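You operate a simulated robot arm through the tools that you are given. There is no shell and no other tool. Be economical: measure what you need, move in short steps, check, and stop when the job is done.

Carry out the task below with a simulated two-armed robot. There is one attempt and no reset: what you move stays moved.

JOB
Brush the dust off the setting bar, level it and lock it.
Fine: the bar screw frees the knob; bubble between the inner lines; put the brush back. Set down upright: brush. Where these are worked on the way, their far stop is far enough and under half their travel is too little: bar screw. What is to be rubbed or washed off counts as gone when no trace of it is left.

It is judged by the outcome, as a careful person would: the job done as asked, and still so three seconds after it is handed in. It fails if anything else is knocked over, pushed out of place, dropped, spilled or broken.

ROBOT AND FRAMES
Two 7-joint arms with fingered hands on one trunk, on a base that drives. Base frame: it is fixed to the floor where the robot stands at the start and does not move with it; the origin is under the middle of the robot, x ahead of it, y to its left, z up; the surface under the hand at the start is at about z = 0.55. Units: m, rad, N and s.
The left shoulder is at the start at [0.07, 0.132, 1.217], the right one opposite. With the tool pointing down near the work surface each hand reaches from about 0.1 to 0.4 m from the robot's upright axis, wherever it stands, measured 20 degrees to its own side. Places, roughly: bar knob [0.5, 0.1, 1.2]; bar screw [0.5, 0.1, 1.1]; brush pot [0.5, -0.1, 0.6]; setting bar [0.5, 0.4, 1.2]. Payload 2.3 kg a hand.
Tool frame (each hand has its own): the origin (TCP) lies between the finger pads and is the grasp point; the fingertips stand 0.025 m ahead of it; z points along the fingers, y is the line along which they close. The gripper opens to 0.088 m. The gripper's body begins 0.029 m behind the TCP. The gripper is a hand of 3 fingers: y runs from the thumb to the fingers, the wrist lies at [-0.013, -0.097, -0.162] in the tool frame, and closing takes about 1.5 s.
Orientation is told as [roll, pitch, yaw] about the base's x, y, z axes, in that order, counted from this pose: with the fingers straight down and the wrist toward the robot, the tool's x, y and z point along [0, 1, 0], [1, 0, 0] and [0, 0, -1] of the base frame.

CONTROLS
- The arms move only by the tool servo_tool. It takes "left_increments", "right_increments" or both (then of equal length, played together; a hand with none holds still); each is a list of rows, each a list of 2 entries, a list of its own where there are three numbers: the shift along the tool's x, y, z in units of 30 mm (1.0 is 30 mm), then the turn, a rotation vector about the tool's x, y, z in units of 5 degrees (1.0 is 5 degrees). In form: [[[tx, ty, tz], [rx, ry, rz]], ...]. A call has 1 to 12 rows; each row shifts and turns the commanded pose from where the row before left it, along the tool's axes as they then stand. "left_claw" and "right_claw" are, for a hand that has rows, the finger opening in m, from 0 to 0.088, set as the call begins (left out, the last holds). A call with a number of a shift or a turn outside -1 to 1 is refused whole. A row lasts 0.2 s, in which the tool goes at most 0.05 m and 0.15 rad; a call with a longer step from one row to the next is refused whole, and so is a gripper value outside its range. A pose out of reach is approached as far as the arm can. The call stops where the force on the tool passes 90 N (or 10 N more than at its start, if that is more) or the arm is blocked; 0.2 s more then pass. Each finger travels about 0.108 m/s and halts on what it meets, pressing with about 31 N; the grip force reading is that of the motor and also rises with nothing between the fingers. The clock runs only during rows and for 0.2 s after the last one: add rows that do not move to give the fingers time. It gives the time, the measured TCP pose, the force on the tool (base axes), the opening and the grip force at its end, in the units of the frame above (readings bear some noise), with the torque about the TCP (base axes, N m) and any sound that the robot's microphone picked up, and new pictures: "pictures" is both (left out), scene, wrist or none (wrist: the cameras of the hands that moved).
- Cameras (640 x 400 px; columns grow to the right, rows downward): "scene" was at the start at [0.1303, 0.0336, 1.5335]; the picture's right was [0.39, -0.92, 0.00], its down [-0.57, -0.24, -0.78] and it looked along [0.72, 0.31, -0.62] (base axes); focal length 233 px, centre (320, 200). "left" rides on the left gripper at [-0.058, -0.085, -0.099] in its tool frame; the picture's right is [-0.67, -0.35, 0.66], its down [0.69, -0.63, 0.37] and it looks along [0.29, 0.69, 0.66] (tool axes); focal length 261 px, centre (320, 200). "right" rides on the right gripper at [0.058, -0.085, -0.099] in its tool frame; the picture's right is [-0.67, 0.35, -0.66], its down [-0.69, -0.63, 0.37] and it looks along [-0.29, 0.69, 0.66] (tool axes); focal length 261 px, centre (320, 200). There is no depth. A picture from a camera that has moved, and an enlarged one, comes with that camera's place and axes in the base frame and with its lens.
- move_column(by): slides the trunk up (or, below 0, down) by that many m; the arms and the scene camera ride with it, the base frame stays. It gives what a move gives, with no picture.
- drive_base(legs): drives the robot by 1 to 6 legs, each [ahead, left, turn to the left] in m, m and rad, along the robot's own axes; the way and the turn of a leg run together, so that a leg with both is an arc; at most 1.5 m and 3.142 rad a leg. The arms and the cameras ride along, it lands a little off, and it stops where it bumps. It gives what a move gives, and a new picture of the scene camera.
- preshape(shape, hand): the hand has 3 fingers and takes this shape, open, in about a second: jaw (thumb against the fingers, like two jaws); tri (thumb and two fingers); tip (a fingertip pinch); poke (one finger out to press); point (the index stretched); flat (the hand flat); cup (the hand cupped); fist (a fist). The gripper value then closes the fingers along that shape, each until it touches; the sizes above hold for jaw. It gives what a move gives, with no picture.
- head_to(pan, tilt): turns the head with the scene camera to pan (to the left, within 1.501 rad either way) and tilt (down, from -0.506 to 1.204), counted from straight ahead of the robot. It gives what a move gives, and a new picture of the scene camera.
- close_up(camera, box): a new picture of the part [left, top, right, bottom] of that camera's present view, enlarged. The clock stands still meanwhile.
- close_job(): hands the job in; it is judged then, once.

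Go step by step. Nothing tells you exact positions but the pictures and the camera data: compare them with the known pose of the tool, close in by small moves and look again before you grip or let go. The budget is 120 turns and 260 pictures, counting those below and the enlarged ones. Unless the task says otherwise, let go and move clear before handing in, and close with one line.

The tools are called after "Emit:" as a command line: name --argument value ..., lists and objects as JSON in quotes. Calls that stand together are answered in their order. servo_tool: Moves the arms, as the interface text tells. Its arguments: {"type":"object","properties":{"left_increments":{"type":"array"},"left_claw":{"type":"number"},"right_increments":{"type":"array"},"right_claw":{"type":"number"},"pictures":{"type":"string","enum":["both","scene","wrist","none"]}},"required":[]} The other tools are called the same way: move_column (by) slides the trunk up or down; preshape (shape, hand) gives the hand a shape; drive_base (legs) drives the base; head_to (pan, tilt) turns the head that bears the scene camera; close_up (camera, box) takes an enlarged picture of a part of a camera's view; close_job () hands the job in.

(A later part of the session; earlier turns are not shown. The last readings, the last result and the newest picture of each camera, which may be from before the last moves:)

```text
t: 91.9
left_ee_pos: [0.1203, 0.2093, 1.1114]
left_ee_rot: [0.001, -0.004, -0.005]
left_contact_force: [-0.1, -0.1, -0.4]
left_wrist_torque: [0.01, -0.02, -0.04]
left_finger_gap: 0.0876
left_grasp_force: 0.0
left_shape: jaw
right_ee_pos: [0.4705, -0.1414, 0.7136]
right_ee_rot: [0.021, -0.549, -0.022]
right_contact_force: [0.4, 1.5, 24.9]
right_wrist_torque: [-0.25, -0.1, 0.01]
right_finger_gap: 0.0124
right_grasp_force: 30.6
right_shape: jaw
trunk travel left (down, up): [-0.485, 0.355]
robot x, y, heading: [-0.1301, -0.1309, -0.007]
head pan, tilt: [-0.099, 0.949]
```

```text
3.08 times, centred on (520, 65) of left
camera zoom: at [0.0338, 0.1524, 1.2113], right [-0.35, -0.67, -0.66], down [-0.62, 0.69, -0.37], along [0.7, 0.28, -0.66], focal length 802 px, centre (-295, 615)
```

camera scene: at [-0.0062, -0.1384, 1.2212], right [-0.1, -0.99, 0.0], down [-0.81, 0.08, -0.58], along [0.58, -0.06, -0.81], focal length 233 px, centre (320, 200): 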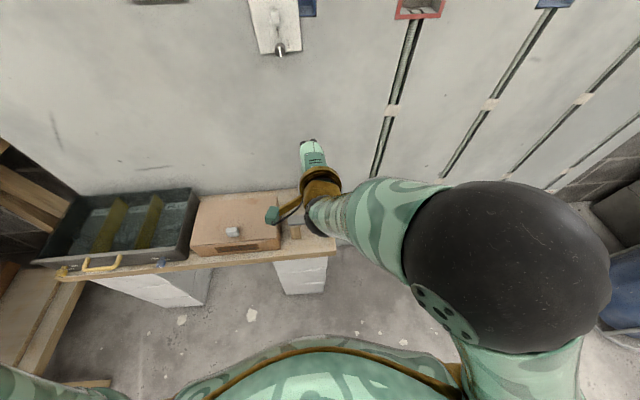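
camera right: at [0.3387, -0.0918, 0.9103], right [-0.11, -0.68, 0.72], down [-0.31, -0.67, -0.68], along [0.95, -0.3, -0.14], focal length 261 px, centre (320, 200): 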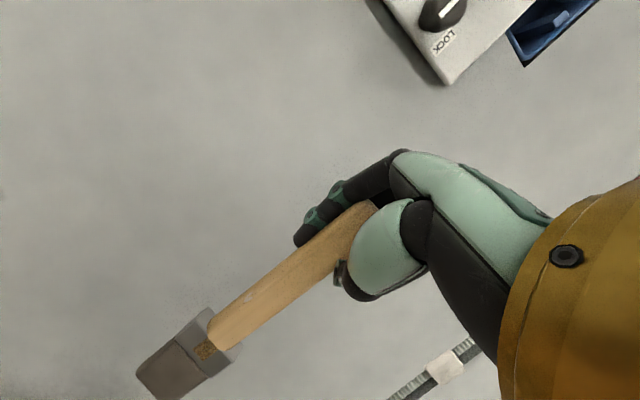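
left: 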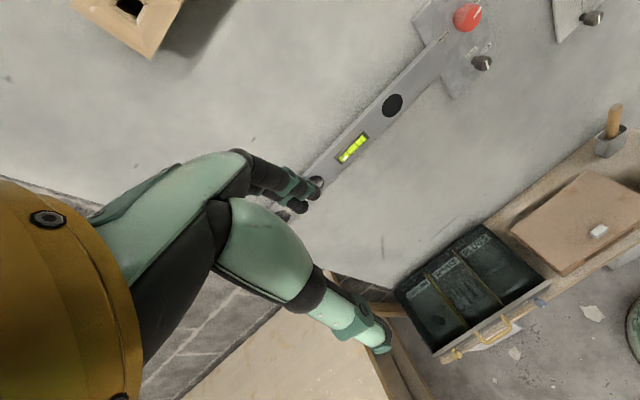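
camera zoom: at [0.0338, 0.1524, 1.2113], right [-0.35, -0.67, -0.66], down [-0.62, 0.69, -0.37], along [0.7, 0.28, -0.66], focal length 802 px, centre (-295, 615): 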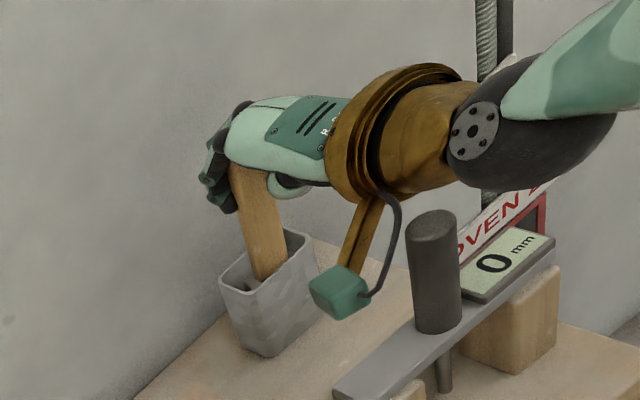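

The brush rests on the pot floor. I'm relieving the push and opening partway (the wall is close behind the fingers).

Emit:
servo_tool --right_increments '[[[0, 0.07, -0.12], [0, 0, 0]], [[0, 0, 0], [0, 0, 0]]]' --pictures "none"

Emit:
servo_tool --right_increments '[[[0, 0, 0], [0, 0, 0]], [[0, 0, 0], [0, 0, 0]], [[0, 0, 0], [0, 0, 0]], [[0, 0, 0], [0, 0, 0]]]' --right_claw 0.045 --pictures "wrist"

Emit:
close_up --camera "left" --box '[440, 0, 600, 130]'

```text
t: 92.5
left_ee_pos: [0.1248, 0.2076, 1.11]
left_ee_rot: [0.001, -0.002, -0.005]
left_contact_force: [-0.1, 0.0, 0.1]
left_wrist_torque: [0.02, 0.01, -0.04]
left_finger_gap: 0.0874
left_grasp_force: 0.2
left_shape: jaw
right_ee_pos: [0.4714, -0.1424, 0.7145]
right_ee_rot: [0.022, -0.539, -0.017]
right_contact_force: [0.0, 1.4, 14.2]
right_wrist_torque: [-0.14, -0.12, -0.02]
right_finger_gap: 0.0119
right_grasp_force: 31.3
right_shape: jaw
trunk travel left (down, up): [-0.485, 0.355]
robot x, y, heading: [-0.1285, -0.1304, -0.001]
head pan, tilt: [-0.099, 0.949]
```

```text
t: 93.5
left_ee_pos: [0.1278, 0.2095, 1.1096]
left_ee_rot: [0.0, 0.002, -0.004]
left_contact_force: [0.0, 0.2, 0.2]
left_wrist_torque: [0.01, 0.02, 0.03]
left_finger_gap: 0.0874
left_grasp_force: 0.1
left_shape: jaw
right_ee_pos: [0.4746, -0.142, 0.7125]
right_ee_rot: [0.02, -0.537, -0.017]
right_contact_force: [0.8, 0.1, -0.5]
right_wrist_torque: [0.03, -0.05, 0.03]
right_finger_gap: 0.0445
right_grasp_force: 0.2
right_shape: jaw
trunk travel left (down, up): [-0.485, 0.355]
robot x, y, heading: [-0.1316, -0.1295, -0.002]
head pan, tilt: [-0.099, 0.949]
camera right: at [0.3515, -0.084, 0.7542], right [-0.04, -0.68, 0.73], down [-0.36, -0.67, -0.65], along [0.93, -0.29, -0.22], focal length 261 px, centre (320, 200)
```

right: 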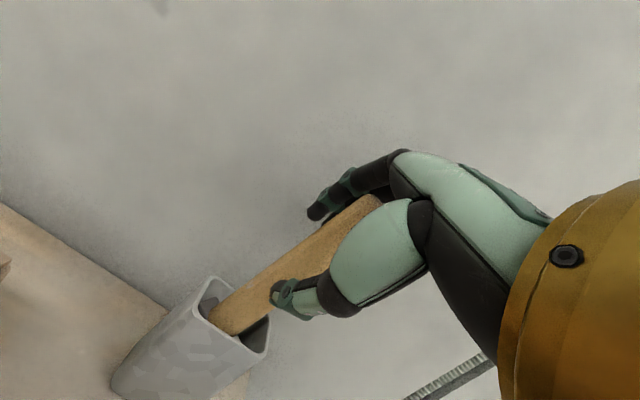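

```text
3.08 times, centred on (520, 65) of left
camera zoom: at [0.0411, 0.1517, 1.21], right [-0.35, -0.67, -0.66], down [-0.63, 0.69, -0.36], along [0.69, 0.28, -0.66], focal length 802 px, centre (-295, 615)
```

zoom: 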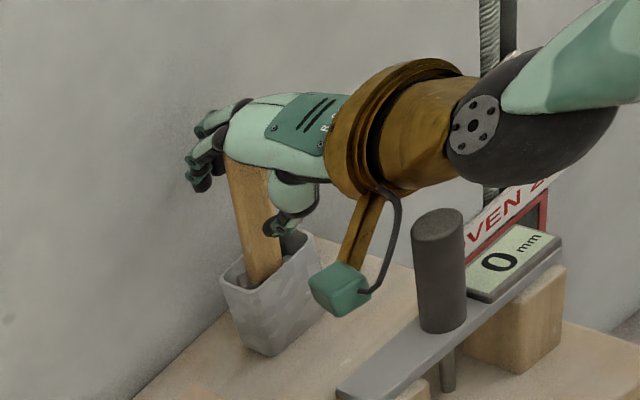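

I'm aligning the hand with the handle by turning it upright about the TCP, then withdrawing straight up.

Emit:
servo_tool --right_increments '[[[0, 0, 0], [1, 0, 0]], [[0, 0, 0], [1, 0, 0]], [[0, 0, 0], [1, 0, 0]], [[0, 0, 0], [1, 0, 0]], [[0, 0, 0], [1, 0, 0]], [[0, 0, 0], [1, 0, 0]], [[0, 0, 0], [0, 0, 0]]]' --pictures "wrist"

Emit:
close_up --camera "left" --box '[440, 0, 600, 130]'

```text
t: 95.1
left_ee_pos: [0.1276, 0.2075, 1.1096]
left_ee_rot: [0.002, 0.001, -0.005]
left_contact_force: [0.0, 0.9, 0.1]
left_wrist_torque: [0.01, 0.02, 0.0]
left_finger_gap: 0.0878
left_grasp_force: 0.1
left_shape: jaw
right_ee_pos: [0.4521, -0.1645, 0.7036]
right_ee_rot: [0.019, -0.014, -0.009]
right_contact_force: [0.2, -0.6, 0.0]
right_wrist_torque: [0.01, 0.0, -0.04]
right_finger_gap: 0.045
right_grasp_force: 0.1
right_shape: jaw
right hand out of reach, approached as far as the arm can: row 4, 5, 6
trunk travel left (down, up): [-0.485, 0.355]
robot x, y, heading: [-0.1327, -0.1271, -0.001]
head pan, tilt: [-0.099, 0.949]
camera right: at [0.3664, -0.1077, 0.8021], right [0.33, -0.69, 0.65], down [-0.63, -0.67, -0.39], along [0.7, -0.28, -0.66], focal length 261 px, centre (320, 200)
```

right: 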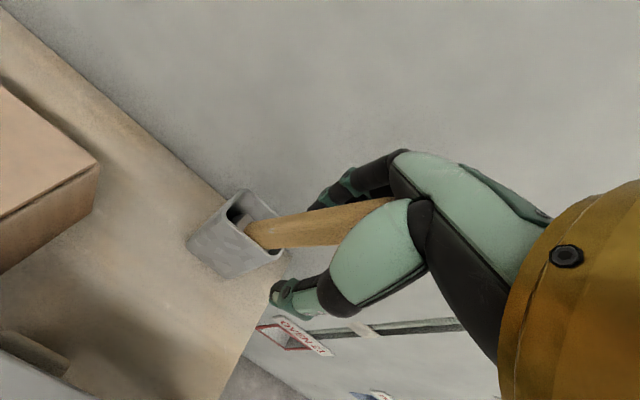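

```text
3.08 times, centred on (520, 65) of left
camera zoom: at [0.041, 0.1517, 1.2101], right [-0.35, -0.67, -0.66], down [-0.63, 0.69, -0.36], along [0.69, 0.28, -0.66], focal length 802 px, centre (-295, 615)
```

zoom: 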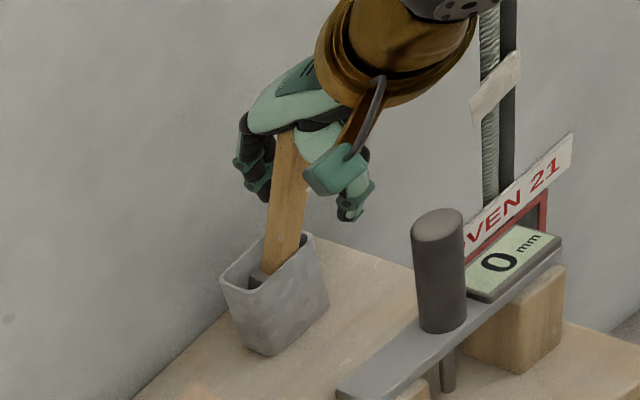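

The hand drifted a little at its reach limit, and the brush now leans slightly. I'm shifting the hand back to centre before withdrawing.

Emit:
servo_tool --right_increments '[[[0.35, 0.25, 0], [0, 0, 0]], [[0.35, 0.25, 0], [0, 0, 0]], [[0, 0, 0], [0, 0, 0]]]' --pictures "wrist"

Emit:
close_up --camera "left" --box '[440, 0, 600, 130]'

```text
t: 95.9
left_ee_pos: [0.1277, 0.2081, 1.1103]
left_ee_rot: [0.002, 0.001, -0.004]
left_contact_force: [-0.4, 0.0, 0.3]
left_wrist_torque: [-0.01, 0.0, 0.02]
left_finger_gap: 0.0872
left_grasp_force: 0.1
left_shape: jaw
right_ee_pos: [0.4528, -0.1605, 0.705]
right_ee_rot: [0.018, -0.016, -0.007]
right_contact_force: [-0.7, 0.6, 0.1]
right_wrist_torque: [-0.02, 0.0, -0.01]
right_finger_gap: 0.0449
right_grasp_force: 0.1
right_shape: jaw
right hand out of reach, approached as far as the arm can: row 1, 2
trunk travel left (down, up): [-0.485, 0.355]
robot x, y, heading: [-0.1317, -0.1293, -0.008]
head pan, tilt: [-0.099, 0.949]
camera right: at [0.367, -0.1034, 0.8026], right [0.33, -0.68, 0.65], down [-0.63, -0.67, -0.39], along [0.7, -0.28, -0.66], focal length 261 px, centre (320, 200)
```

right: 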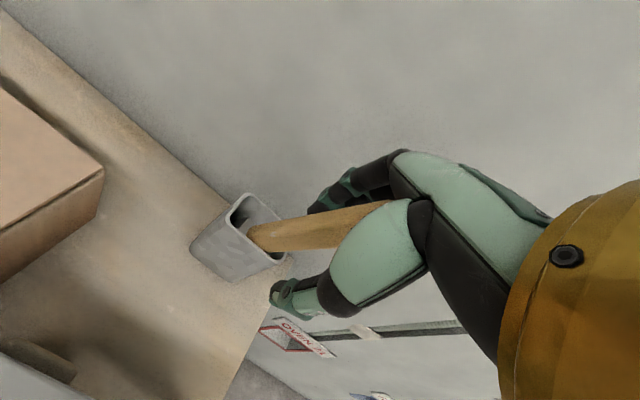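

```text
3.08 times, centred on (520, 65) of left
camera zoom: at [0.0409, 0.1517, 1.2101], right [-0.35, -0.67, -0.66], down [-0.63, 0.69, -0.36], along [0.69, 0.28, -0.66], focal length 802 px, centre (-295, 615)
```

zoom: 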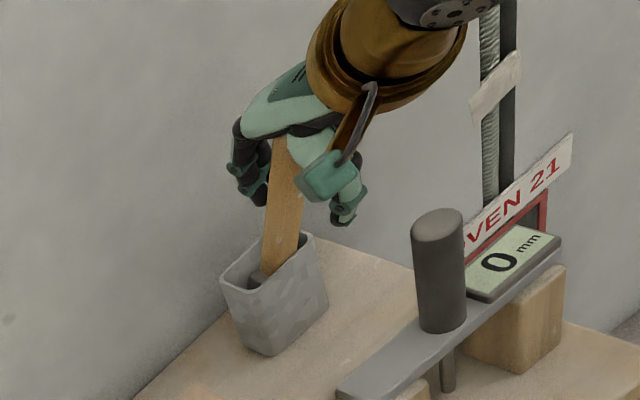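

Emit:
servo_tool --right_increments '[[[0, 0, 0], [0, 0, 0]], [[0, 0, 0], [0, 0, 0]]]' --right_claw 0.07 --pictures "none"

Emit:
move_column --by 0.14

Emit:
close_up --camera "right" --box '[80, 140, 400, 400]'

Emit:
close_up --camera "left" --box '[420, 0, 620, 160]'

```text
t: 96.5
left_ee_pos: [0.1271, 0.2085, 1.1098]
left_ee_rot: [0.003, 0.002, -0.004]
left_contact_force: [-0.4, 0.7, 0.5]
left_wrist_torque: [-0.01, -0.02, -0.03]
left_finger_gap: 0.0876
left_grasp_force: 0.1
left_shape: jaw
right_ee_pos: [0.4524, -0.16, 0.7038]
right_ee_rot: [0.02, -0.015, -0.007]
right_contact_force: [-0.2, 0.4, 1.2]
right_wrist_torque: [0.01, 0.02, -0.01]
right_finger_gap: 0.0698
right_grasp_force: 0.1
right_shape: jaw
trunk travel left (down, up): [-0.485, 0.355]
robot x, y, heading: [-0.1307, -0.1303, -0.004]
head pan, tilt: [-0.099, 0.949]
```

```text
t: 98.1
left_ee_pos: [0.1274, 0.2086, 1.2506]
left_ee_rot: [0.001, 0.001, -0.005]
left_contact_force: [-0.1, 0.3, 0.7]
left_wrist_torque: [0.01, 0.02, 0.01]
left_finger_gap: 0.0877
left_grasp_force: 0.2
left_shape: jaw
right_ee_pos: [0.4514, -0.1602, 0.8439]
right_ee_rot: [0.019, -0.016, -0.007]
right_contact_force: [-1.0, -0.6, -0.7]
right_wrist_torque: [-0.01, -0.01, 0.0]
right_finger_gap: 0.0697
right_grasp_force: 0.0
right_shape: jaw
trunk travel left (down, up): [-0.625, 0.215]
robot x, y, heading: [-0.1334, -0.1276, -0.003]
head pan, tilt: [-0.099, 0.949]
```

```text
1.54 times, centred on (240, 270) of right
camera zoom: at [0.3671, -0.1034, 0.9426], right [0.33, -0.68, 0.65], down [-0.63, -0.67, -0.39], along [0.7, -0.28, -0.65], focal length 401 px, centre (443, 92)
```

zoom: 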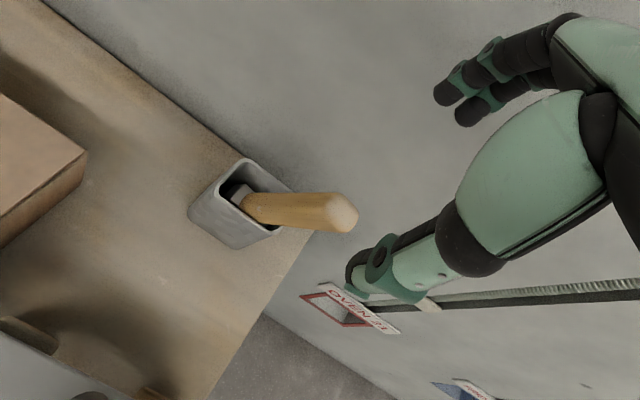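

```text
2.50 times, centred on (520, 80) of left
camera zoom: at [0.0411, 0.1517, 1.3501], right [-0.35, -0.67, -0.66], down [-0.63, 0.69, -0.36], along [0.69, 0.28, -0.66], focal length 652 px, centre (-180, 500)
```

zoom: 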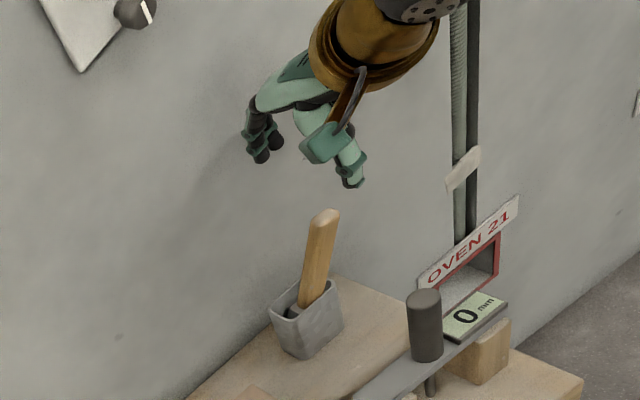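

The brush is in its pot but leans about 10°. I'll move the base nearer and straighten it so that it stands upright as before.

Emit:
drive_base --legs '[[0.11, 0.0, 0]]'

Emit:
servo_tool --right_increments '[[[0, -0.9, 0], [0, 0, 0]], [[0, -0.9, 0], [0, 0, 0]], [[0, -0.9, 0], [0, 0, 0]], [[0, 0, 0], [0, 0, 0]]]'

Emit:
close_up --camera "left" --box '[480, 0, 640, 160]'

```text
t: 99.2
left_ee_pos: [0.1785, 0.1979, 1.2544]
left_ee_rot: [0.001, -0.016, -0.026]
left_contact_force: [0.1, -0.6, 0.2]
left_wrist_torque: [0.01, 0.02, -0.03]
left_finger_gap: 0.0877
left_grasp_force: 0.1
left_shape: jaw
right_ee_pos: [0.4895, -0.1667, 0.8437]
right_ee_rot: [0.024, 0.011, -0.011]
right_contact_force: [-44.7, 10.1, 8.2]
right_wrist_torque: [-0.17, -0.8, 0.2]
right_finger_gap: 0.0567
right_grasp_force: 0.0
right_shape: jaw
trunk travel left (down, up): [-0.625, 0.215]
robot x, y, heading: [-0.0657, -0.1328, -0.025]
head pan, tilt: [-0.099, 0.949]
stopped in leg 1: the force on the tool passed its limit at 98 N (the readings are from after the stop); the commanded pose is now the measured one
camera scene: at [0.0336, -0.1451, 1.3632], right [-0.13, -0.99, 0.0], down [-0.8, 0.1, -0.6], along [0.59, -0.07, -0.8], focal length 233 px, centre (320, 200)
```

scene: 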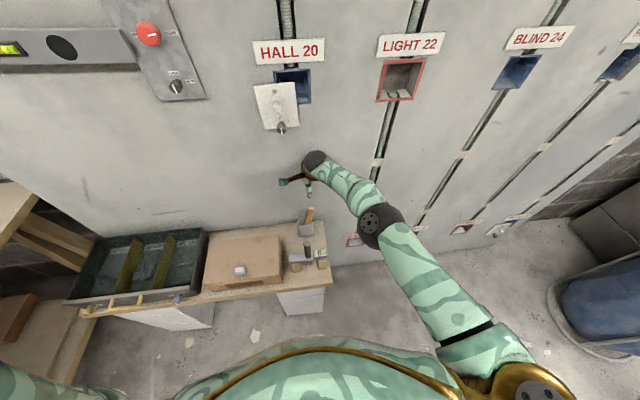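

```text
t: 100.2
left_ee_pos: [0.2024, 0.1968, 1.2496]
left_ee_rot: [0.003, 0.003, -0.028]
left_contact_force: [0.9, 0.7, 0.3]
left_wrist_torque: [-0.02, 0.01, 0.01]
left_finger_gap: 0.0875
left_grasp_force: 0.1
left_shape: jaw
right_ee_pos: [0.4283, -0.1671, 0.8361]
right_ee_rot: [0.022, 0.021, -0.02]
right_contact_force: [-0.3, -0.8, -0.8]
right_wrist_torque: [-0.03, 0.02, -0.03]
right_finger_gap: 0.0699
right_grasp_force: 0.0
right_shape: jaw
trunk travel left (down, up): [-0.625, 0.215]
robot x, y, heading: [-0.0623, -0.1332, -0.029]
head pan, tilt: [-0.099, 0.949]
camera scene: at [0.0605, -0.1461, 1.3611], right [-0.13, -0.99, 0.0], down [-0.81, 0.1, -0.58], along [0.58, -0.07, -0.81], focal length 233 px, centre (320, 200)
camera right: at [0.3477, -0.111, 0.9372], right [0.35, -0.69, 0.63], down [-0.65, -0.66, -0.37], along [0.68, -0.28, -0.68], focal length 261 px, centre (320, 200)
```

scene: 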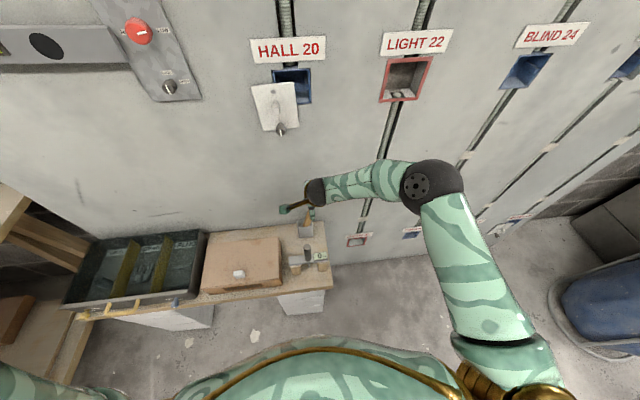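
right: 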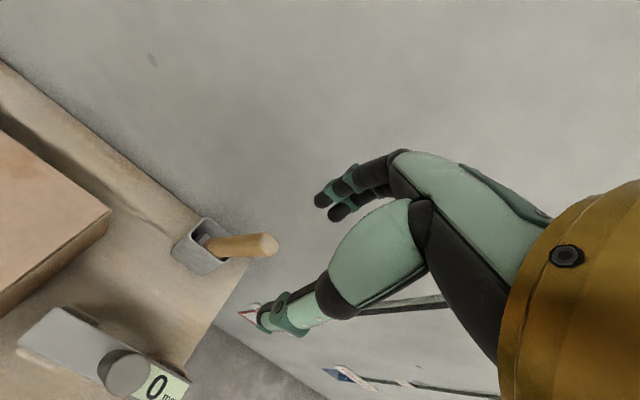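

```text
2.50 times, centred on (560, 80) of left
camera zoom: at [0.1152, 0.1428, 1.3498], right [-0.37, -0.66, -0.66], down [-0.61, 0.7, -0.36], along [0.7, 0.27, -0.66], focal length 652 px, centre (-280, 500)
```

zoom: 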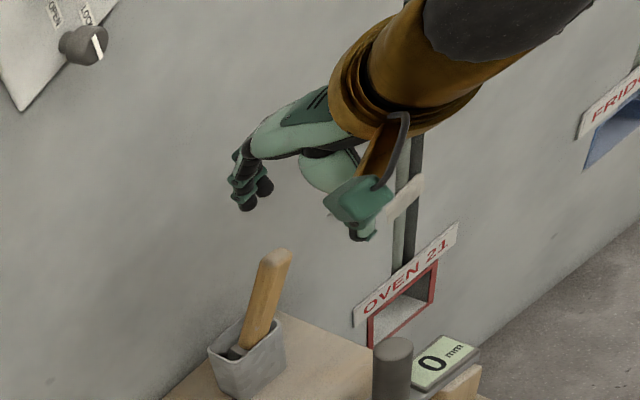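

The fingers only brushed the wall and nothing was disturbed. Now I'll go over the leaning handle top at about (0.449, -0.164, 0.757).

Emit:
servo_tool --right_increments '[[[0.1, 0.7, 0.3], [0, 0, 0]], [[0, 0, 0.8], [0, 0, 0]], [[0, 0, 0], [0, 0, 0]]]' --pictures "wrist"

Emit:
close_up --camera "left" --box '[480, 0, 640, 160]'

```text
t: 101.0
left_ee_pos: [0.2011, 0.1987, 1.2509]
left_ee_rot: [0.001, 0.003, -0.028]
left_contact_force: [-0.2, -0.6, -0.6]
left_wrist_torque: [-0.06, 0.02, 0.01]
left_finger_gap: 0.0875
left_grasp_force: 0.0
left_shape: jaw
right_ee_pos: [0.4479, -0.1654, 0.803]
right_ee_rot: [0.023, 0.021, -0.02]
right_contact_force: [-0.6, -0.1, -0.4]
right_wrist_torque: [0.0, 0.02, 0.02]
right_finger_gap: 0.0698
right_grasp_force: 0.1
right_shape: jaw
trunk travel left (down, up): [-0.625, 0.215]
robot x, y, heading: [-0.0667, -0.1329, -0.026]
head pan, tilt: [-0.099, 0.949]
camera right: at [0.367, -0.1076, 0.9041], right [0.35, -0.69, 0.63], down [-0.65, -0.66, -0.37], along [0.68, -0.28, -0.68], focal length 261 px, centre (320, 200)
```

right: 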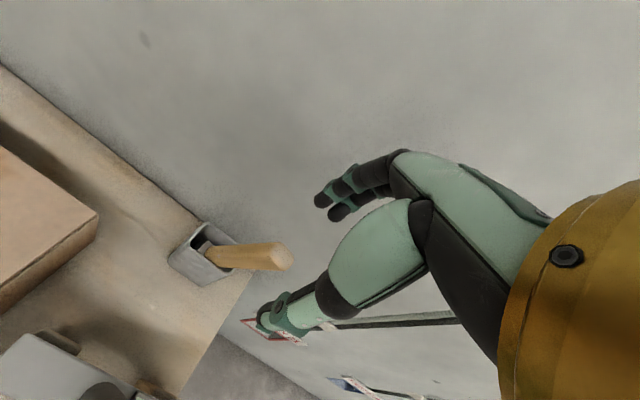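

```text
2.50 times, centred on (560, 80) of left
camera zoom: at [0.1129, 0.1431, 1.3501], right [-0.37, -0.66, -0.66], down [-0.61, 0.7, -0.36], along [0.7, 0.27, -0.66], focal length 652 px, centre (-280, 500)
```

zoom: 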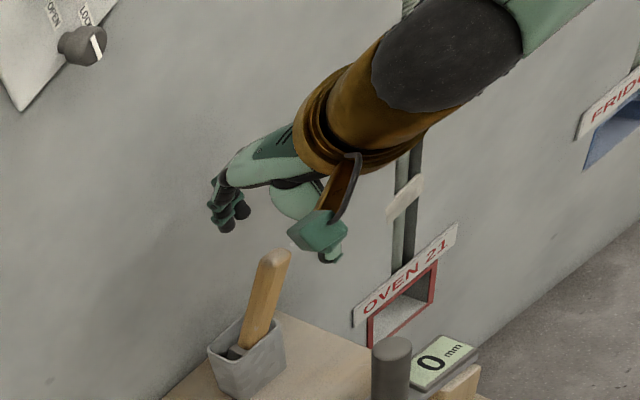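

Emit:
servo_tool --right_increments '[[[0.07, 0.1, 0.8], [0, 0, 0]], [[0, 0, 0.8], [0, 0, 0]], [[0, 0, 0.7], [0, 0, 0]], [[0, 0, 0], [0, 0, 0]]]' --pictures "wrist"

Emit:
close_up --camera "left" --box '[480, 0, 640, 160]'

```text
t: 102.0
left_ee_pos: [0.2014, 0.1983, 1.2514]
left_ee_rot: [0.002, 0.001, -0.027]
left_contact_force: [-0.4, 0.6, 0.3]
left_wrist_torque: [0.01, -0.04, 0.0]
left_finger_gap: 0.0881
left_grasp_force: 0.1
left_shape: jaw
right_ee_pos: [0.4496, -0.1628, 0.735]
right_ee_rot: [0.023, 0.022, -0.019]
right_contact_force: [0.1, -0.4, -0.1]
right_wrist_torque: [0.05, -0.02, 0.0]
right_finger_gap: 0.0696
right_grasp_force: 0.1
right_shape: jaw
trunk travel left (down, up): [-0.625, 0.215]
robot x, y, heading: [-0.0664, -0.1351, -0.03]
head pan, tilt: [-0.099, 0.949]
camera right: at [0.3683, -0.1052, 0.8367], right [0.35, -0.69, 0.63], down [-0.65, -0.67, -0.37], along [0.68, -0.28, -0.68], focal length 261 px, centre (320, 200)
```

right: 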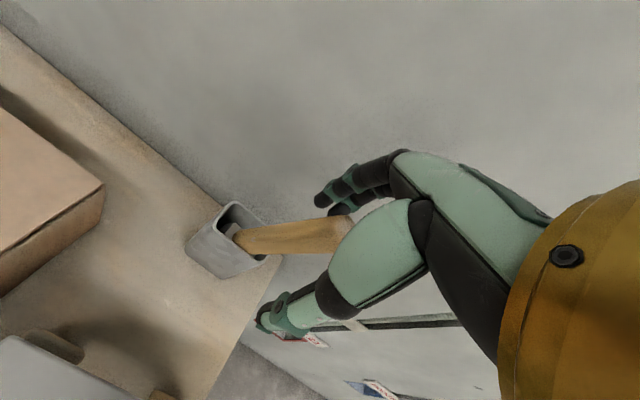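

```text
2.50 times, centred on (560, 80) of left
camera zoom: at [0.1135, 0.1432, 1.35], right [-0.37, -0.66, -0.66], down [-0.61, 0.7, -0.36], along [0.7, 0.27, -0.66], focal length 652 px, centre (-280, 500)
```

zoom: 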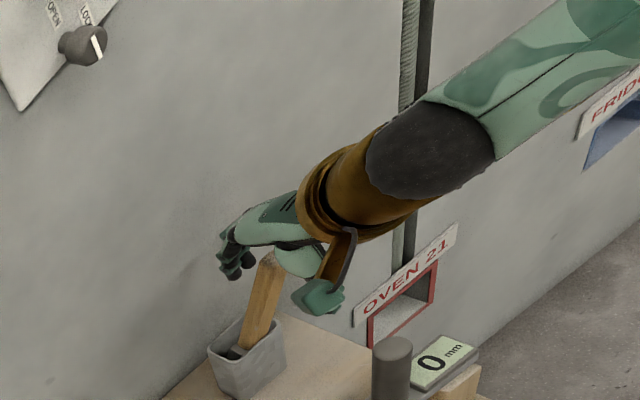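

Emit:
servo_tool --right_increments '[[[0, 0, 0], [0, 0, 0]], [[0, 0, 0], [0, 0, 0]], [[0, 0, 0], [0, 0, 0]], [[0, 0, 0], [0, 0, 0]], [[0, 0, 0], [0, 0, 0]], [[0, 0, 0], [0, 0, 0]]]' --right_claw 0.0 --pictures "none"

Emit:
servo_tool --right_increments '[[[0.14, 0.22, -0.04], [0.4, -0.28, 0]], [[0.14, 0.22, -0.04], [0.4, -0.28, 0]], [[0.14, 0.22, -0.02], [0.4, -0.28, 0]], [[0.14, 0.22, 0], [0.4, -0.28, 0]], [[0, 0, 0], [0, 0, 0]]]' --pictures "wrist"

Emit:
close_up --camera "left" --box '[480, 0, 640, 160]'

```text
t: 103.4
left_ee_pos: [0.2015, 0.1973, 1.2499]
left_ee_rot: [0.002, 0.002, -0.028]
left_contact_force: [0.5, -0.3, 0.2]
left_wrist_torque: [-0.01, -0.02, 0.0]
left_finger_gap: 0.0876
left_grasp_force: 0.0
left_shape: jaw
right_ee_pos: [0.4493, -0.1627, 0.7351]
right_ee_rot: [0.024, 0.02, -0.02]
right_contact_force: [2.2, 0.0, 0.0]
right_wrist_torque: [-0.01, -0.12, -0.02]
right_finger_gap: 0.0121
right_grasp_force: 31.0
right_shape: jaw
trunk travel left (down, up): [-0.625, 0.215]
robot x, y, heading: [-0.0657, -0.1355, -0.026]
head pan, tilt: [-0.099, 0.949]
```

```text
t: 104.6
left_ee_pos: [0.2018, 0.1974, 1.2505]
left_ee_rot: [0.002, 0.003, -0.028]
left_contact_force: [0.4, -0.7, 0.6]
left_wrist_torque: [0.0, 0.04, -0.01]
left_finger_gap: 0.0878
left_grasp_force: 0.0
left_shape: jaw
right_ee_pos: [0.4543, -0.17, 0.741]
right_ee_rot: [-0.072, 0.158, -0.022]
right_contact_force: [6.5, 0.4, 2.7]
right_wrist_torque: [0.06, -0.65, 0.02]
right_finger_gap: 0.0128
right_grasp_force: 31.0
right_shape: jaw
right hand out of reach, approached as far as the arm can: row 3, 4
trunk travel left (down, up): [-0.625, 0.215]
robot x, y, heading: [-0.0664, -0.1379, -0.027]
head pan, tilt: [-0.099, 0.949]
camera right: at [0.3872, -0.1031, 0.8465], right [0.44, -0.63, 0.64], down [-0.69, -0.7, -0.21], along [0.58, -0.35, -0.74], focal length 261 px, centre (320, 200)
```

right: 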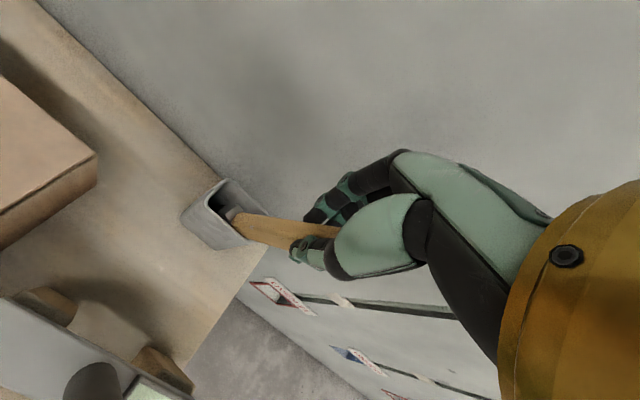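

```text
2.50 times, centred on (560, 80) of left
camera zoom: at [0.1148, 0.1431, 1.3499], right [-0.37, -0.66, -0.66], down [-0.61, 0.7, -0.36], along [0.7, 0.27, -0.66], focal length 652 px, centre (-280, 500)
```

zoom: 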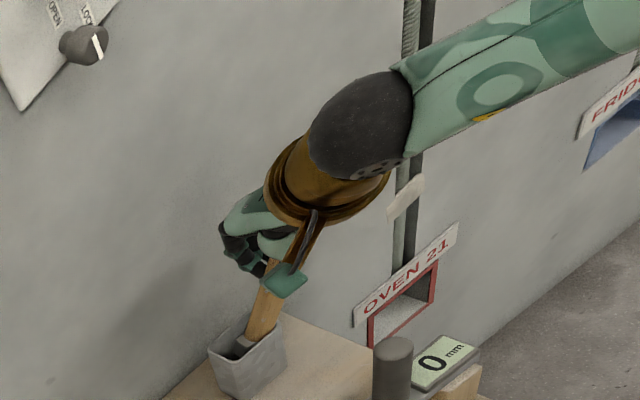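

Tilting is limited by the arm, so I'll translate the held handle top with small base moves instead.

Emit:
drive_base --legs '[[0.02, 0.024, 0]]'

Emit:
close_up --camera "left" --box '[480, 0, 640, 160]'

Emit:
close_up --camera "right" --box '[80, 100, 400, 300]'

```text
t: 105.5
left_ee_pos: [0.2195, 0.2178, 1.2521]
left_ee_rot: [0.002, -0.001, -0.028]
left_contact_force: [0.7, -0.6, 0.4]
left_wrist_torque: [0.02, 0.0, 0.0]
left_finger_gap: 0.0875
left_grasp_force: 0.1
left_shape: jaw
right_ee_pos: [0.4715, -0.1491, 0.7406]
right_ee_rot: [-0.071, 0.156, -0.02]
right_contact_force: [-0.6, 0.9, -1.7]
right_wrist_torque: [0.02, 0.0, 0.0]
right_finger_gap: 0.0125
right_grasp_force: 31.9
right_shape: jaw
trunk travel left (down, up): [-0.625, 0.215]
robot x, y, heading: [-0.0443, -0.1114, -0.022]
head pan, tilt: [-0.099, 0.949]
camera scene: at [0.0768, -0.1264, 1.3615], right [-0.13, -0.99, 0.0], down [-0.81, 0.1, -0.58], along [0.58, -0.07, -0.81], focal length 233 px, centre (320, 200)
```

scene: 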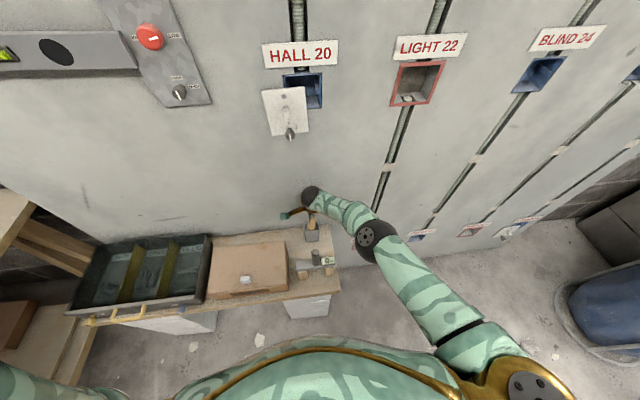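

```text
2.50 times, centred on (560, 80) of left
camera zoom: at [0.1314, 0.1626, 1.3512], right [-0.37, -0.66, -0.66], down [-0.61, 0.7, -0.36], along [0.7, 0.27, -0.66], focal length 652 px, centre (-280, 500)
```

zoom: 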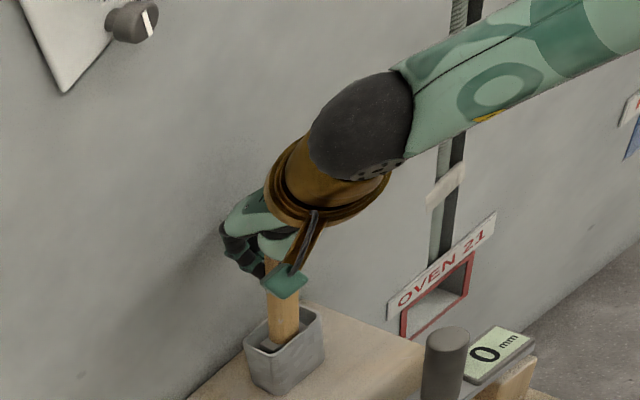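

```text
2.00 times, centred on (240, 200) of right
camera zoom: at [0.4051, -0.0821, 0.8475], right [0.44, -0.63, 0.64], down [-0.69, -0.7, -0.22], along [0.58, -0.34, -0.74], focal length 521 px, centre (480, 200)
```

zoom: 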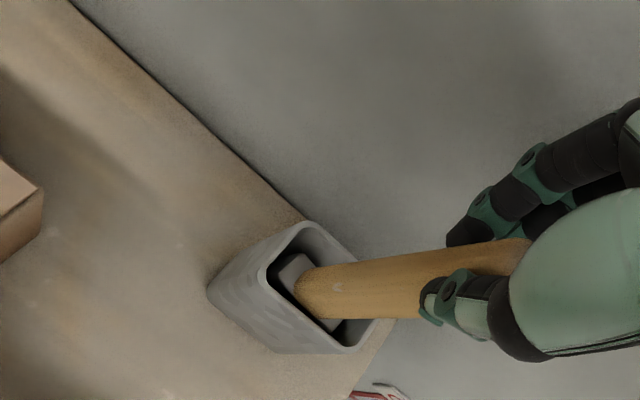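

The handle is upright again. I'm opening gently, then raising the trunk straight up.

Emit:
servo_tool --right_increments '[[[0, 0, 0], [0, 0, 0]], [[0, 0, 0], [0, 0, 0]], [[0, 0, 0], [0, 0, 0]], [[0, 0, 0], [0, 0, 0]]]' --right_claw 0.05 --pictures "none"

Emit:
close_up --camera "right" --box '[80, 100, 400, 300]'

Emit:
close_up --camera "left" --box '[480, 0, 640, 160]'

```text
t: 106.5
left_ee_pos: [0.2222, 0.22, 1.2503]
left_ee_rot: [0.0, 0.005, -0.027]
left_contact_force: [0.1, 0.1, -0.3]
left_wrist_torque: [-0.02, -0.03, -0.04]
left_finger_gap: 0.0878
left_grasp_force: 0.0
left_shape: jaw
right_ee_pos: [0.4728, -0.1471, 0.741]
right_ee_rot: [-0.074, 0.157, -0.022]
right_contact_force: [0.2, -0.1, 0.3]
right_wrist_torque: [0.03, -0.03, -0.02]
right_finger_gap: 0.0495
right_grasp_force: 0.2
right_shape: jaw
trunk travel left (down, up): [-0.625, 0.215]
robot x, y, heading: [-0.0413, -0.11, -0.027]
head pan, tilt: [-0.099, 0.949]
```

```text
2.00 times, centred on (240, 200) of right
camera zoom: at [0.4065, -0.0803, 0.8465], right [0.44, -0.63, 0.64], down [-0.69, -0.7, -0.21], along [0.58, -0.35, -0.74], focal length 521 px, centre (480, 200)
```

zoom: 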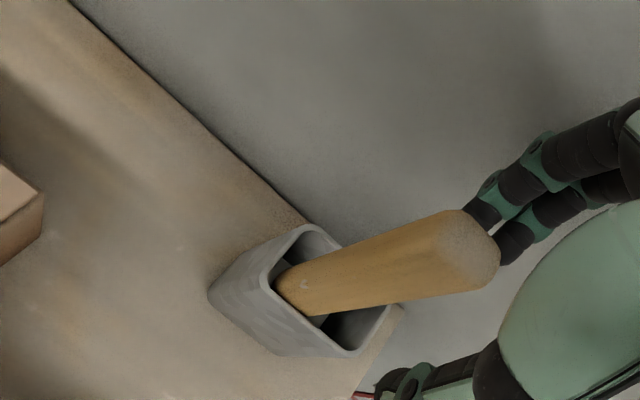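

```text
2.50 times, centred on (560, 80) of left
camera zoom: at [0.1338, 0.1656, 1.3502], right [-0.37, -0.66, -0.66], down [-0.61, 0.7, -0.36], along [0.7, 0.27, -0.66], focal length 652 px, centre (-280, 500)
```

zoom: 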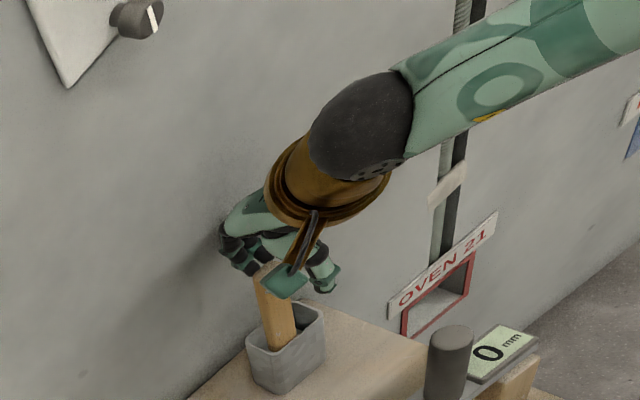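

Emit:
move_column --by 0.14

Emit:
close_up --camera "right" --box '[80, 100, 400, 300]'

Emit:
close_up --camera "left" --box '[480, 0, 640, 160]'

Emit:
close_up --camera "scene" --box '[270, 180, 370, 260]'

```text
t: 108.2
left_ee_pos: [0.2224, 0.221, 1.391]
left_ee_rot: [0.0, 0.003, -0.024]
left_contact_force: [0.0, 0.4, 0.2]
left_wrist_torque: [0.01, -0.03, 0.0]
left_finger_gap: 0.0876
left_grasp_force: 0.0
left_shape: jaw
right_ee_pos: [0.4738, -0.1465, 0.8801]
right_ee_rot: [-0.073, 0.156, -0.022]
right_contact_force: [-0.4, 0.1, 0.6]
right_wrist_torque: [-0.01, 0.0, 0.02]
right_finger_gap: 0.0493
right_grasp_force: 0.0
right_shape: jaw
trunk travel left (down, up): [-0.765, 0.075]
robot x, y, heading: [-0.043, -0.1158, -0.029]
head pan, tilt: [-0.099, 0.949]
```

```text
2.00 times, centred on (240, 200) of right
camera zoom: at [0.4068, -0.0801, 0.9864], right [0.44, -0.63, 0.64], down [-0.69, -0.7, -0.21], along [0.58, -0.35, -0.74], focal length 521 px, centre (480, 200)
```

zoom: 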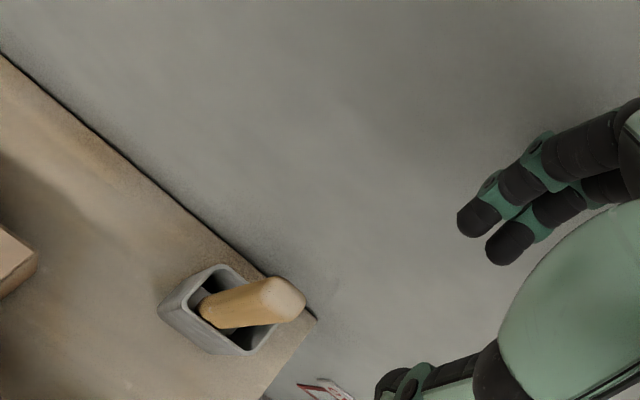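

```text
2.50 times, centred on (560, 80) of left
camera zoom: at [0.1342, 0.1659, 1.49], right [-0.37, -0.66, -0.66], down [-0.61, 0.7, -0.36], along [0.7, 0.27, -0.66], focal length 652 px, centre (-280, 500)
```

zoom: 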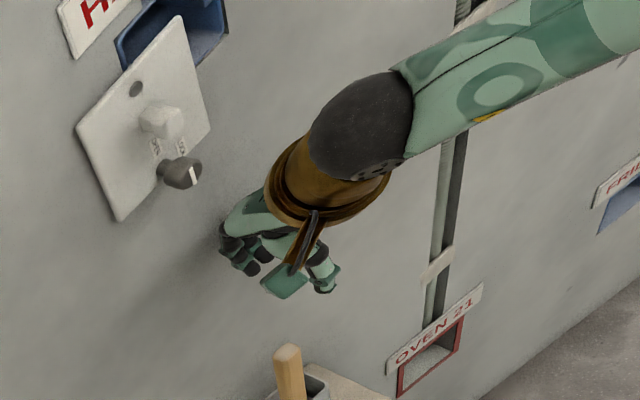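

```text
5.00 times, centred on (320, 220) of scene
camera zoom: at [0.0796, -0.123, 1.5012], right [-0.13, -0.99, 0.0], down [-0.81, 0.1, -0.58], along [0.58, -0.07, -0.81], focal length 1166 px, centre (320, 100)
```

zoom: 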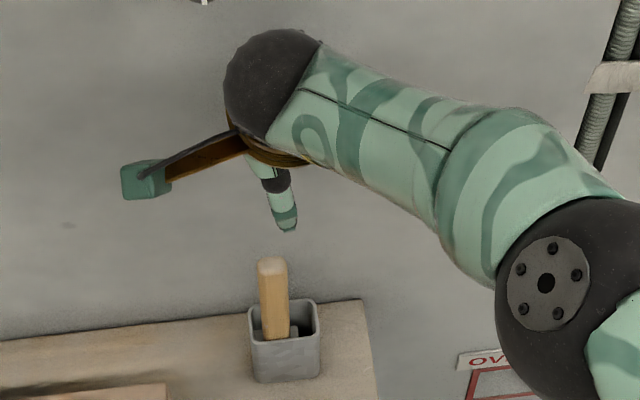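

The brush now stands upright, with top and base both near (0.472, -0.134). I'm moving back and left towards the knob and screw and looking at them.

Emit:
drive_base --legs '[[-0.11, 0, 0.027], [0, 0.24, 0]]'

Emit:
move_column --by 0.03

Emit:
head_to --pan -0.1 --tilt 0.6

Emit:
close_up --camera "scene" --box '[240, 120, 400, 240]'

```text
t: 110.7
left_ee_pos: [0.1028, 0.4691, 1.3923]
left_ee_rot: [0.002, 0.002, -0.001]
left_contact_force: [-0.1, 0.1, 0.1]
left_wrist_torque: [-0.01, -0.02, 0.0]
left_finger_gap: 0.0878
left_grasp_force: 0.2
left_shape: jaw
right_ee_pos: [0.3634, 0.109, 0.8798]
right_ee_rot: [-0.071, 0.158, 0.005]
right_contact_force: [-0.2, 0.1, -0.9]
right_wrist_torque: [0.03, -0.01, 0.01]
right_finger_gap: 0.0496
right_grasp_force: 0.1
right_shape: jaw
trunk travel left (down, up): [-0.765, 0.075]
robot x, y, heading: [-0.1531, 0.1325, 0.002]
head pan, tilt: [-0.099, 0.949]
camera scene: at [-0.0311, 0.121, 1.5013], right [-0.1, -1.0, 0.0], down [-0.81, 0.08, -0.58], along [0.58, -0.06, -0.81], focal length 233 px, centre (320, 200)
```

scene: 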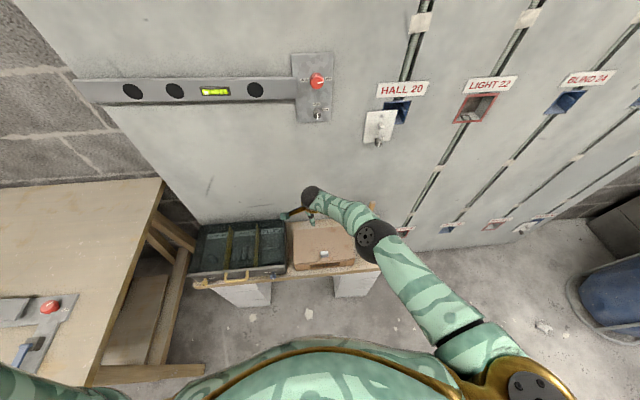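

```text
t: 111.5
left_ee_pos: [0.1013, 0.4719, 1.4206]
left_ee_rot: [0.002, 0.002, 0.0]
left_contact_force: [0.6, -0.5, -0.1]
left_wrist_torque: [-0.02, -0.02, 0.01]
left_finger_gap: 0.0875
left_grasp_force: 0.1
left_shape: jaw
right_ee_pos: [0.3637, 0.1123, 0.9106]
right_ee_rot: [-0.074, 0.157, 0.005]
right_contact_force: [-0.5, -0.2, -0.3]
right_wrist_torque: [0.0, 0.0, 0.02]
right_finger_gap: 0.0496
right_grasp_force: 0.0
right_shape: jaw
trunk travel left (down, up): [-0.795, 0.045]
robot x, y, heading: [-0.1554, 0.1279, -0.003]
head pan, tilt: [-0.099, 0.949]
```

```text
t: 112.3
left_ee_pos: [0.1017, 0.4725, 1.4206]
left_ee_rot: [0.001, 0.001, 0.001]
left_contact_force: [-0.8, 0.3, 0.3]
left_wrist_torque: [0.04, 0.0, 0.01]
left_finger_gap: 0.0876
left_grasp_force: 0.0
left_shape: jaw
right_ee_pos: [0.3635, 0.1113, 0.9108]
right_ee_rot: [-0.073, 0.157, 0.005]
right_contact_force: [0.5, -1.1, 0.1]
right_wrist_torque: [0.0, -0.02, 0.01]
right_finger_gap: 0.0496
right_grasp_force: 0.0
right_shape: jaw
trunk travel left (down, up): [-0.795, 0.045]
robot x, y, heading: [-0.1584, 0.1308, 0.001]
head pan, tilt: [-0.099, 0.6]
camera scene: at [-0.0152, 0.1227, 1.5596], right [-0.1, -1.0, 0.0], down [-0.56, 0.06, -0.82], along [0.82, -0.08, -0.57], focal length 233 px, centre (320, 200)
```

scene: 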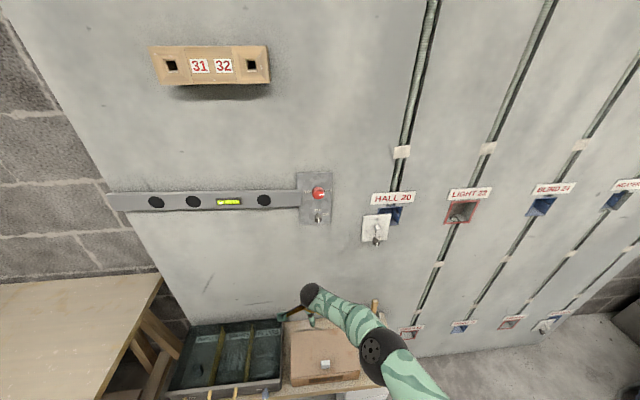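

```text
3.33 times, centred on (320, 180) of scene
camera zoom: at [-0.0152, 0.1227, 1.5596], right [-0.1, -1.0, 0.0], down [-0.56, 0.06, -0.82], along [0.82, -0.08, -0.57], focal length 777 px, centre (320, 267)
```

zoom: 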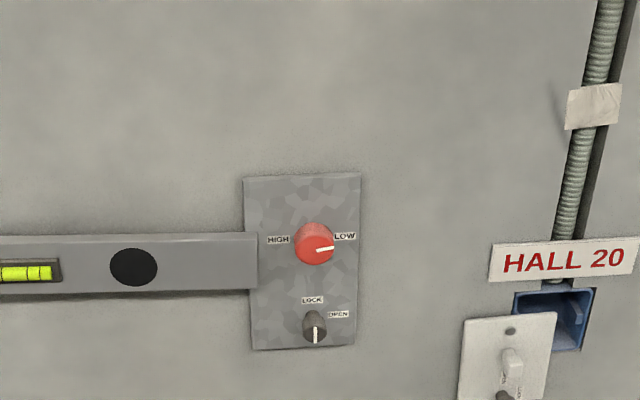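

The dust is off, and I can see LOW/HIGH on the red knob and LOCK/OPEN on the screw. I'm raising the right hand and turning it to point at the wall.

Emit:
servo_tool --right_increments '[[[0, -0.3, -0.9], [0, 0, 0]], [[0, -0.3, -0.9], [0, 0, 0]], [[0, -0.3, -0.9], [-1, 0, 0]], [[0, -0.3, -0.9], [-1, 0, 0]], [[0, -0.3, -0.9], [-1, 0, 0]], [[0, -0.3, -0.9], [-1, 0, 0]], [[0, 0, 0], [-1, 0, 0]], [[0, 0, 0], [-1, 0, 0]], [[0, 0, 0], [-1, 0, 0]], [[0, 0, 0], [-1, 0, 0]], [[0, 0, 0], [-1, 0, 0]], [[0, 0, 0], [-1, 0, 0]]]' --pictures "none"

Emit:
servo_tool --right_increments '[[[0, 0, 0], [-1, 0, 0]], [[0, 0, 0], [-1, 0, 0]], [[0, 0, 0], [-1, 0, 0]], [[0, 0, 0], [-1, 0, 0]], [[0, 0, 0], [-1, 0, 0]], [[0, 0, 0], [-1, 0, 0]], [[0, 0, 0], [-1, 0, 0]], [[0, 0, 0], [-1, 0, 0]], [[0, 0, 0], [-1, 0, 0]], [[0, 0, 0], [-1, 0, 0]]]'

```text
t: 114.9
left_ee_pos: [0.1016, 0.4717, 1.42]
left_ee_rot: [0.002, 0.003, -0.001]
left_contact_force: [0.1, 0.5, 0.1]
left_wrist_torque: [-0.01, -0.04, -0.03]
left_finger_gap: 0.0878
left_grasp_force: 0.0
left_shape: jaw
right_ee_pos: [0.3226, 0.1225, 1.0745]
right_ee_rot: [-0.098, -0.713, 0.082]
right_contact_force: [0.0, 0.8, -0.1]
right_wrist_torque: [0.01, 0.03, -0.02]
right_finger_gap: 0.0497
right_grasp_force: 0.0
right_shape: jaw
trunk travel left (down, up): [-0.795, 0.045]
robot x, y, heading: [-0.157, 0.1307, -0.001]
head pan, tilt: [-0.099, 0.6]
```

```text
t: 117.1
left_ee_pos: [0.1027, 0.471, 1.4199]
left_ee_rot: [0.001, 0.001, -0.001]
left_contact_force: [0.2, 0.7, -0.4]
left_wrist_torque: [0.03, -0.01, 0.02]
left_finger_gap: 0.0875
left_grasp_force: 0.0
left_shape: jaw
right_ee_pos: [0.3366, 0.1224, 1.0794]
right_ee_rot: [-1.814, -1.495, 1.832]
right_contact_force: [-0.3, 0.4, -0.3]
right_wrist_torque: [-0.01, -0.04, -0.01]
right_finger_gap: 0.0494
right_grasp_force: 0.0
right_shape: jaw
right hand out of reach, approached as far as the arm can: row 9, 10
trunk travel left (down, up): [-0.795, 0.045]
robot x, y, heading: [-0.1577, 0.1308, 0.002]
head pan, tilt: [-0.099, 0.6]
camera scene: at [-0.015, 0.1223, 1.5597], right [-0.1, -1.0, 0.0], down [-0.56, 0.06, -0.82], along [0.82, -0.08, -0.57], focal length 233 px, centre (320, 200)
camera right: at [0.2391, 0.1723, 0.988], right [-0.65, -0.66, 0.38], down [0.39, -0.72, -0.57], along [0.65, -0.22, 0.73], focal length 261 px, centre (320, 200)
```

scene: 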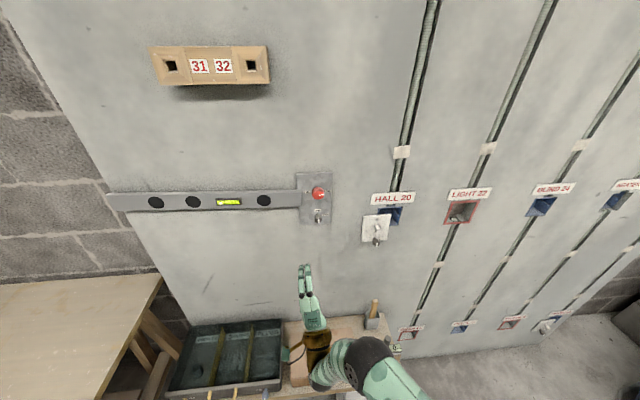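
right: 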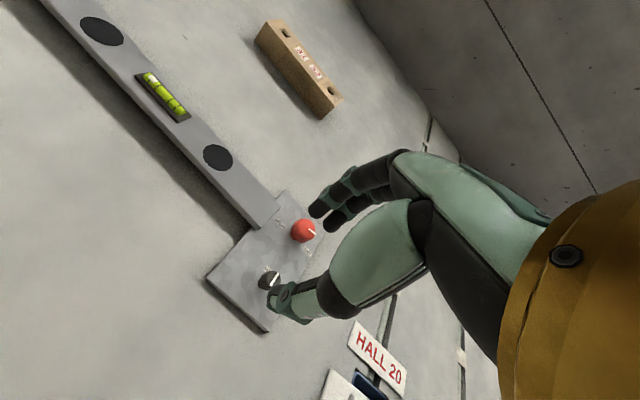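

Emit:
close_up --camera "right" --box '[200, 180, 340, 340]'

Emit:
close_up --camera "scene" --box '[290, 160, 350, 235]'

```text
2.50 times, centred on (270, 260) of right
camera zoom: at [0.2391, 0.1723, 0.988], right [-0.65, -0.66, 0.38], down [0.39, -0.72, -0.57], along [0.65, -0.22, 0.73], focal length 652 px, centre (445, 50)
```

zoom: 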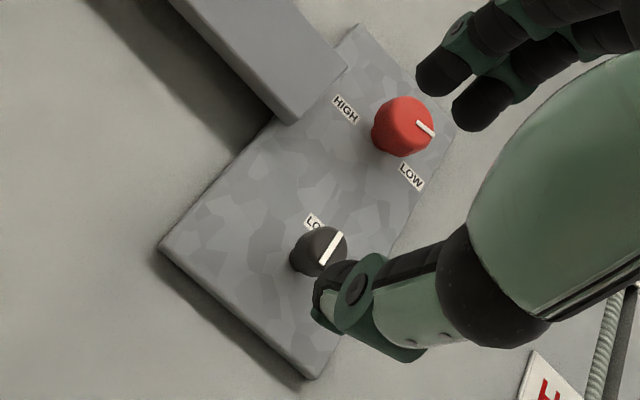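

```text
5.33 times, centred on (320, 198) of scene
camera zoom: at [-0.015, 0.1223, 1.5597], right [-0.1, -1.0, 0.0], down [-0.56, 0.06, -0.82], along [0.82, -0.08, -0.57], focal length 1244 px, centre (320, 213)
```

zoom: 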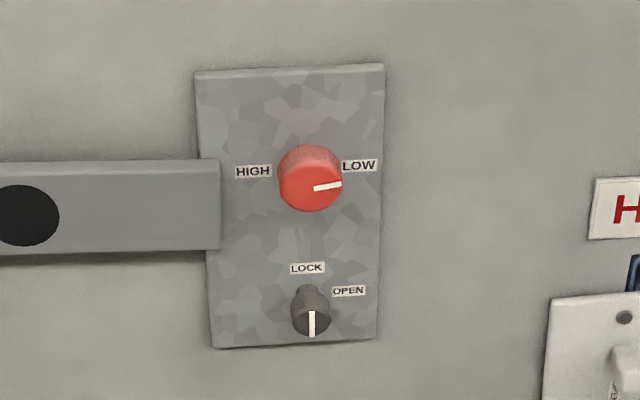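

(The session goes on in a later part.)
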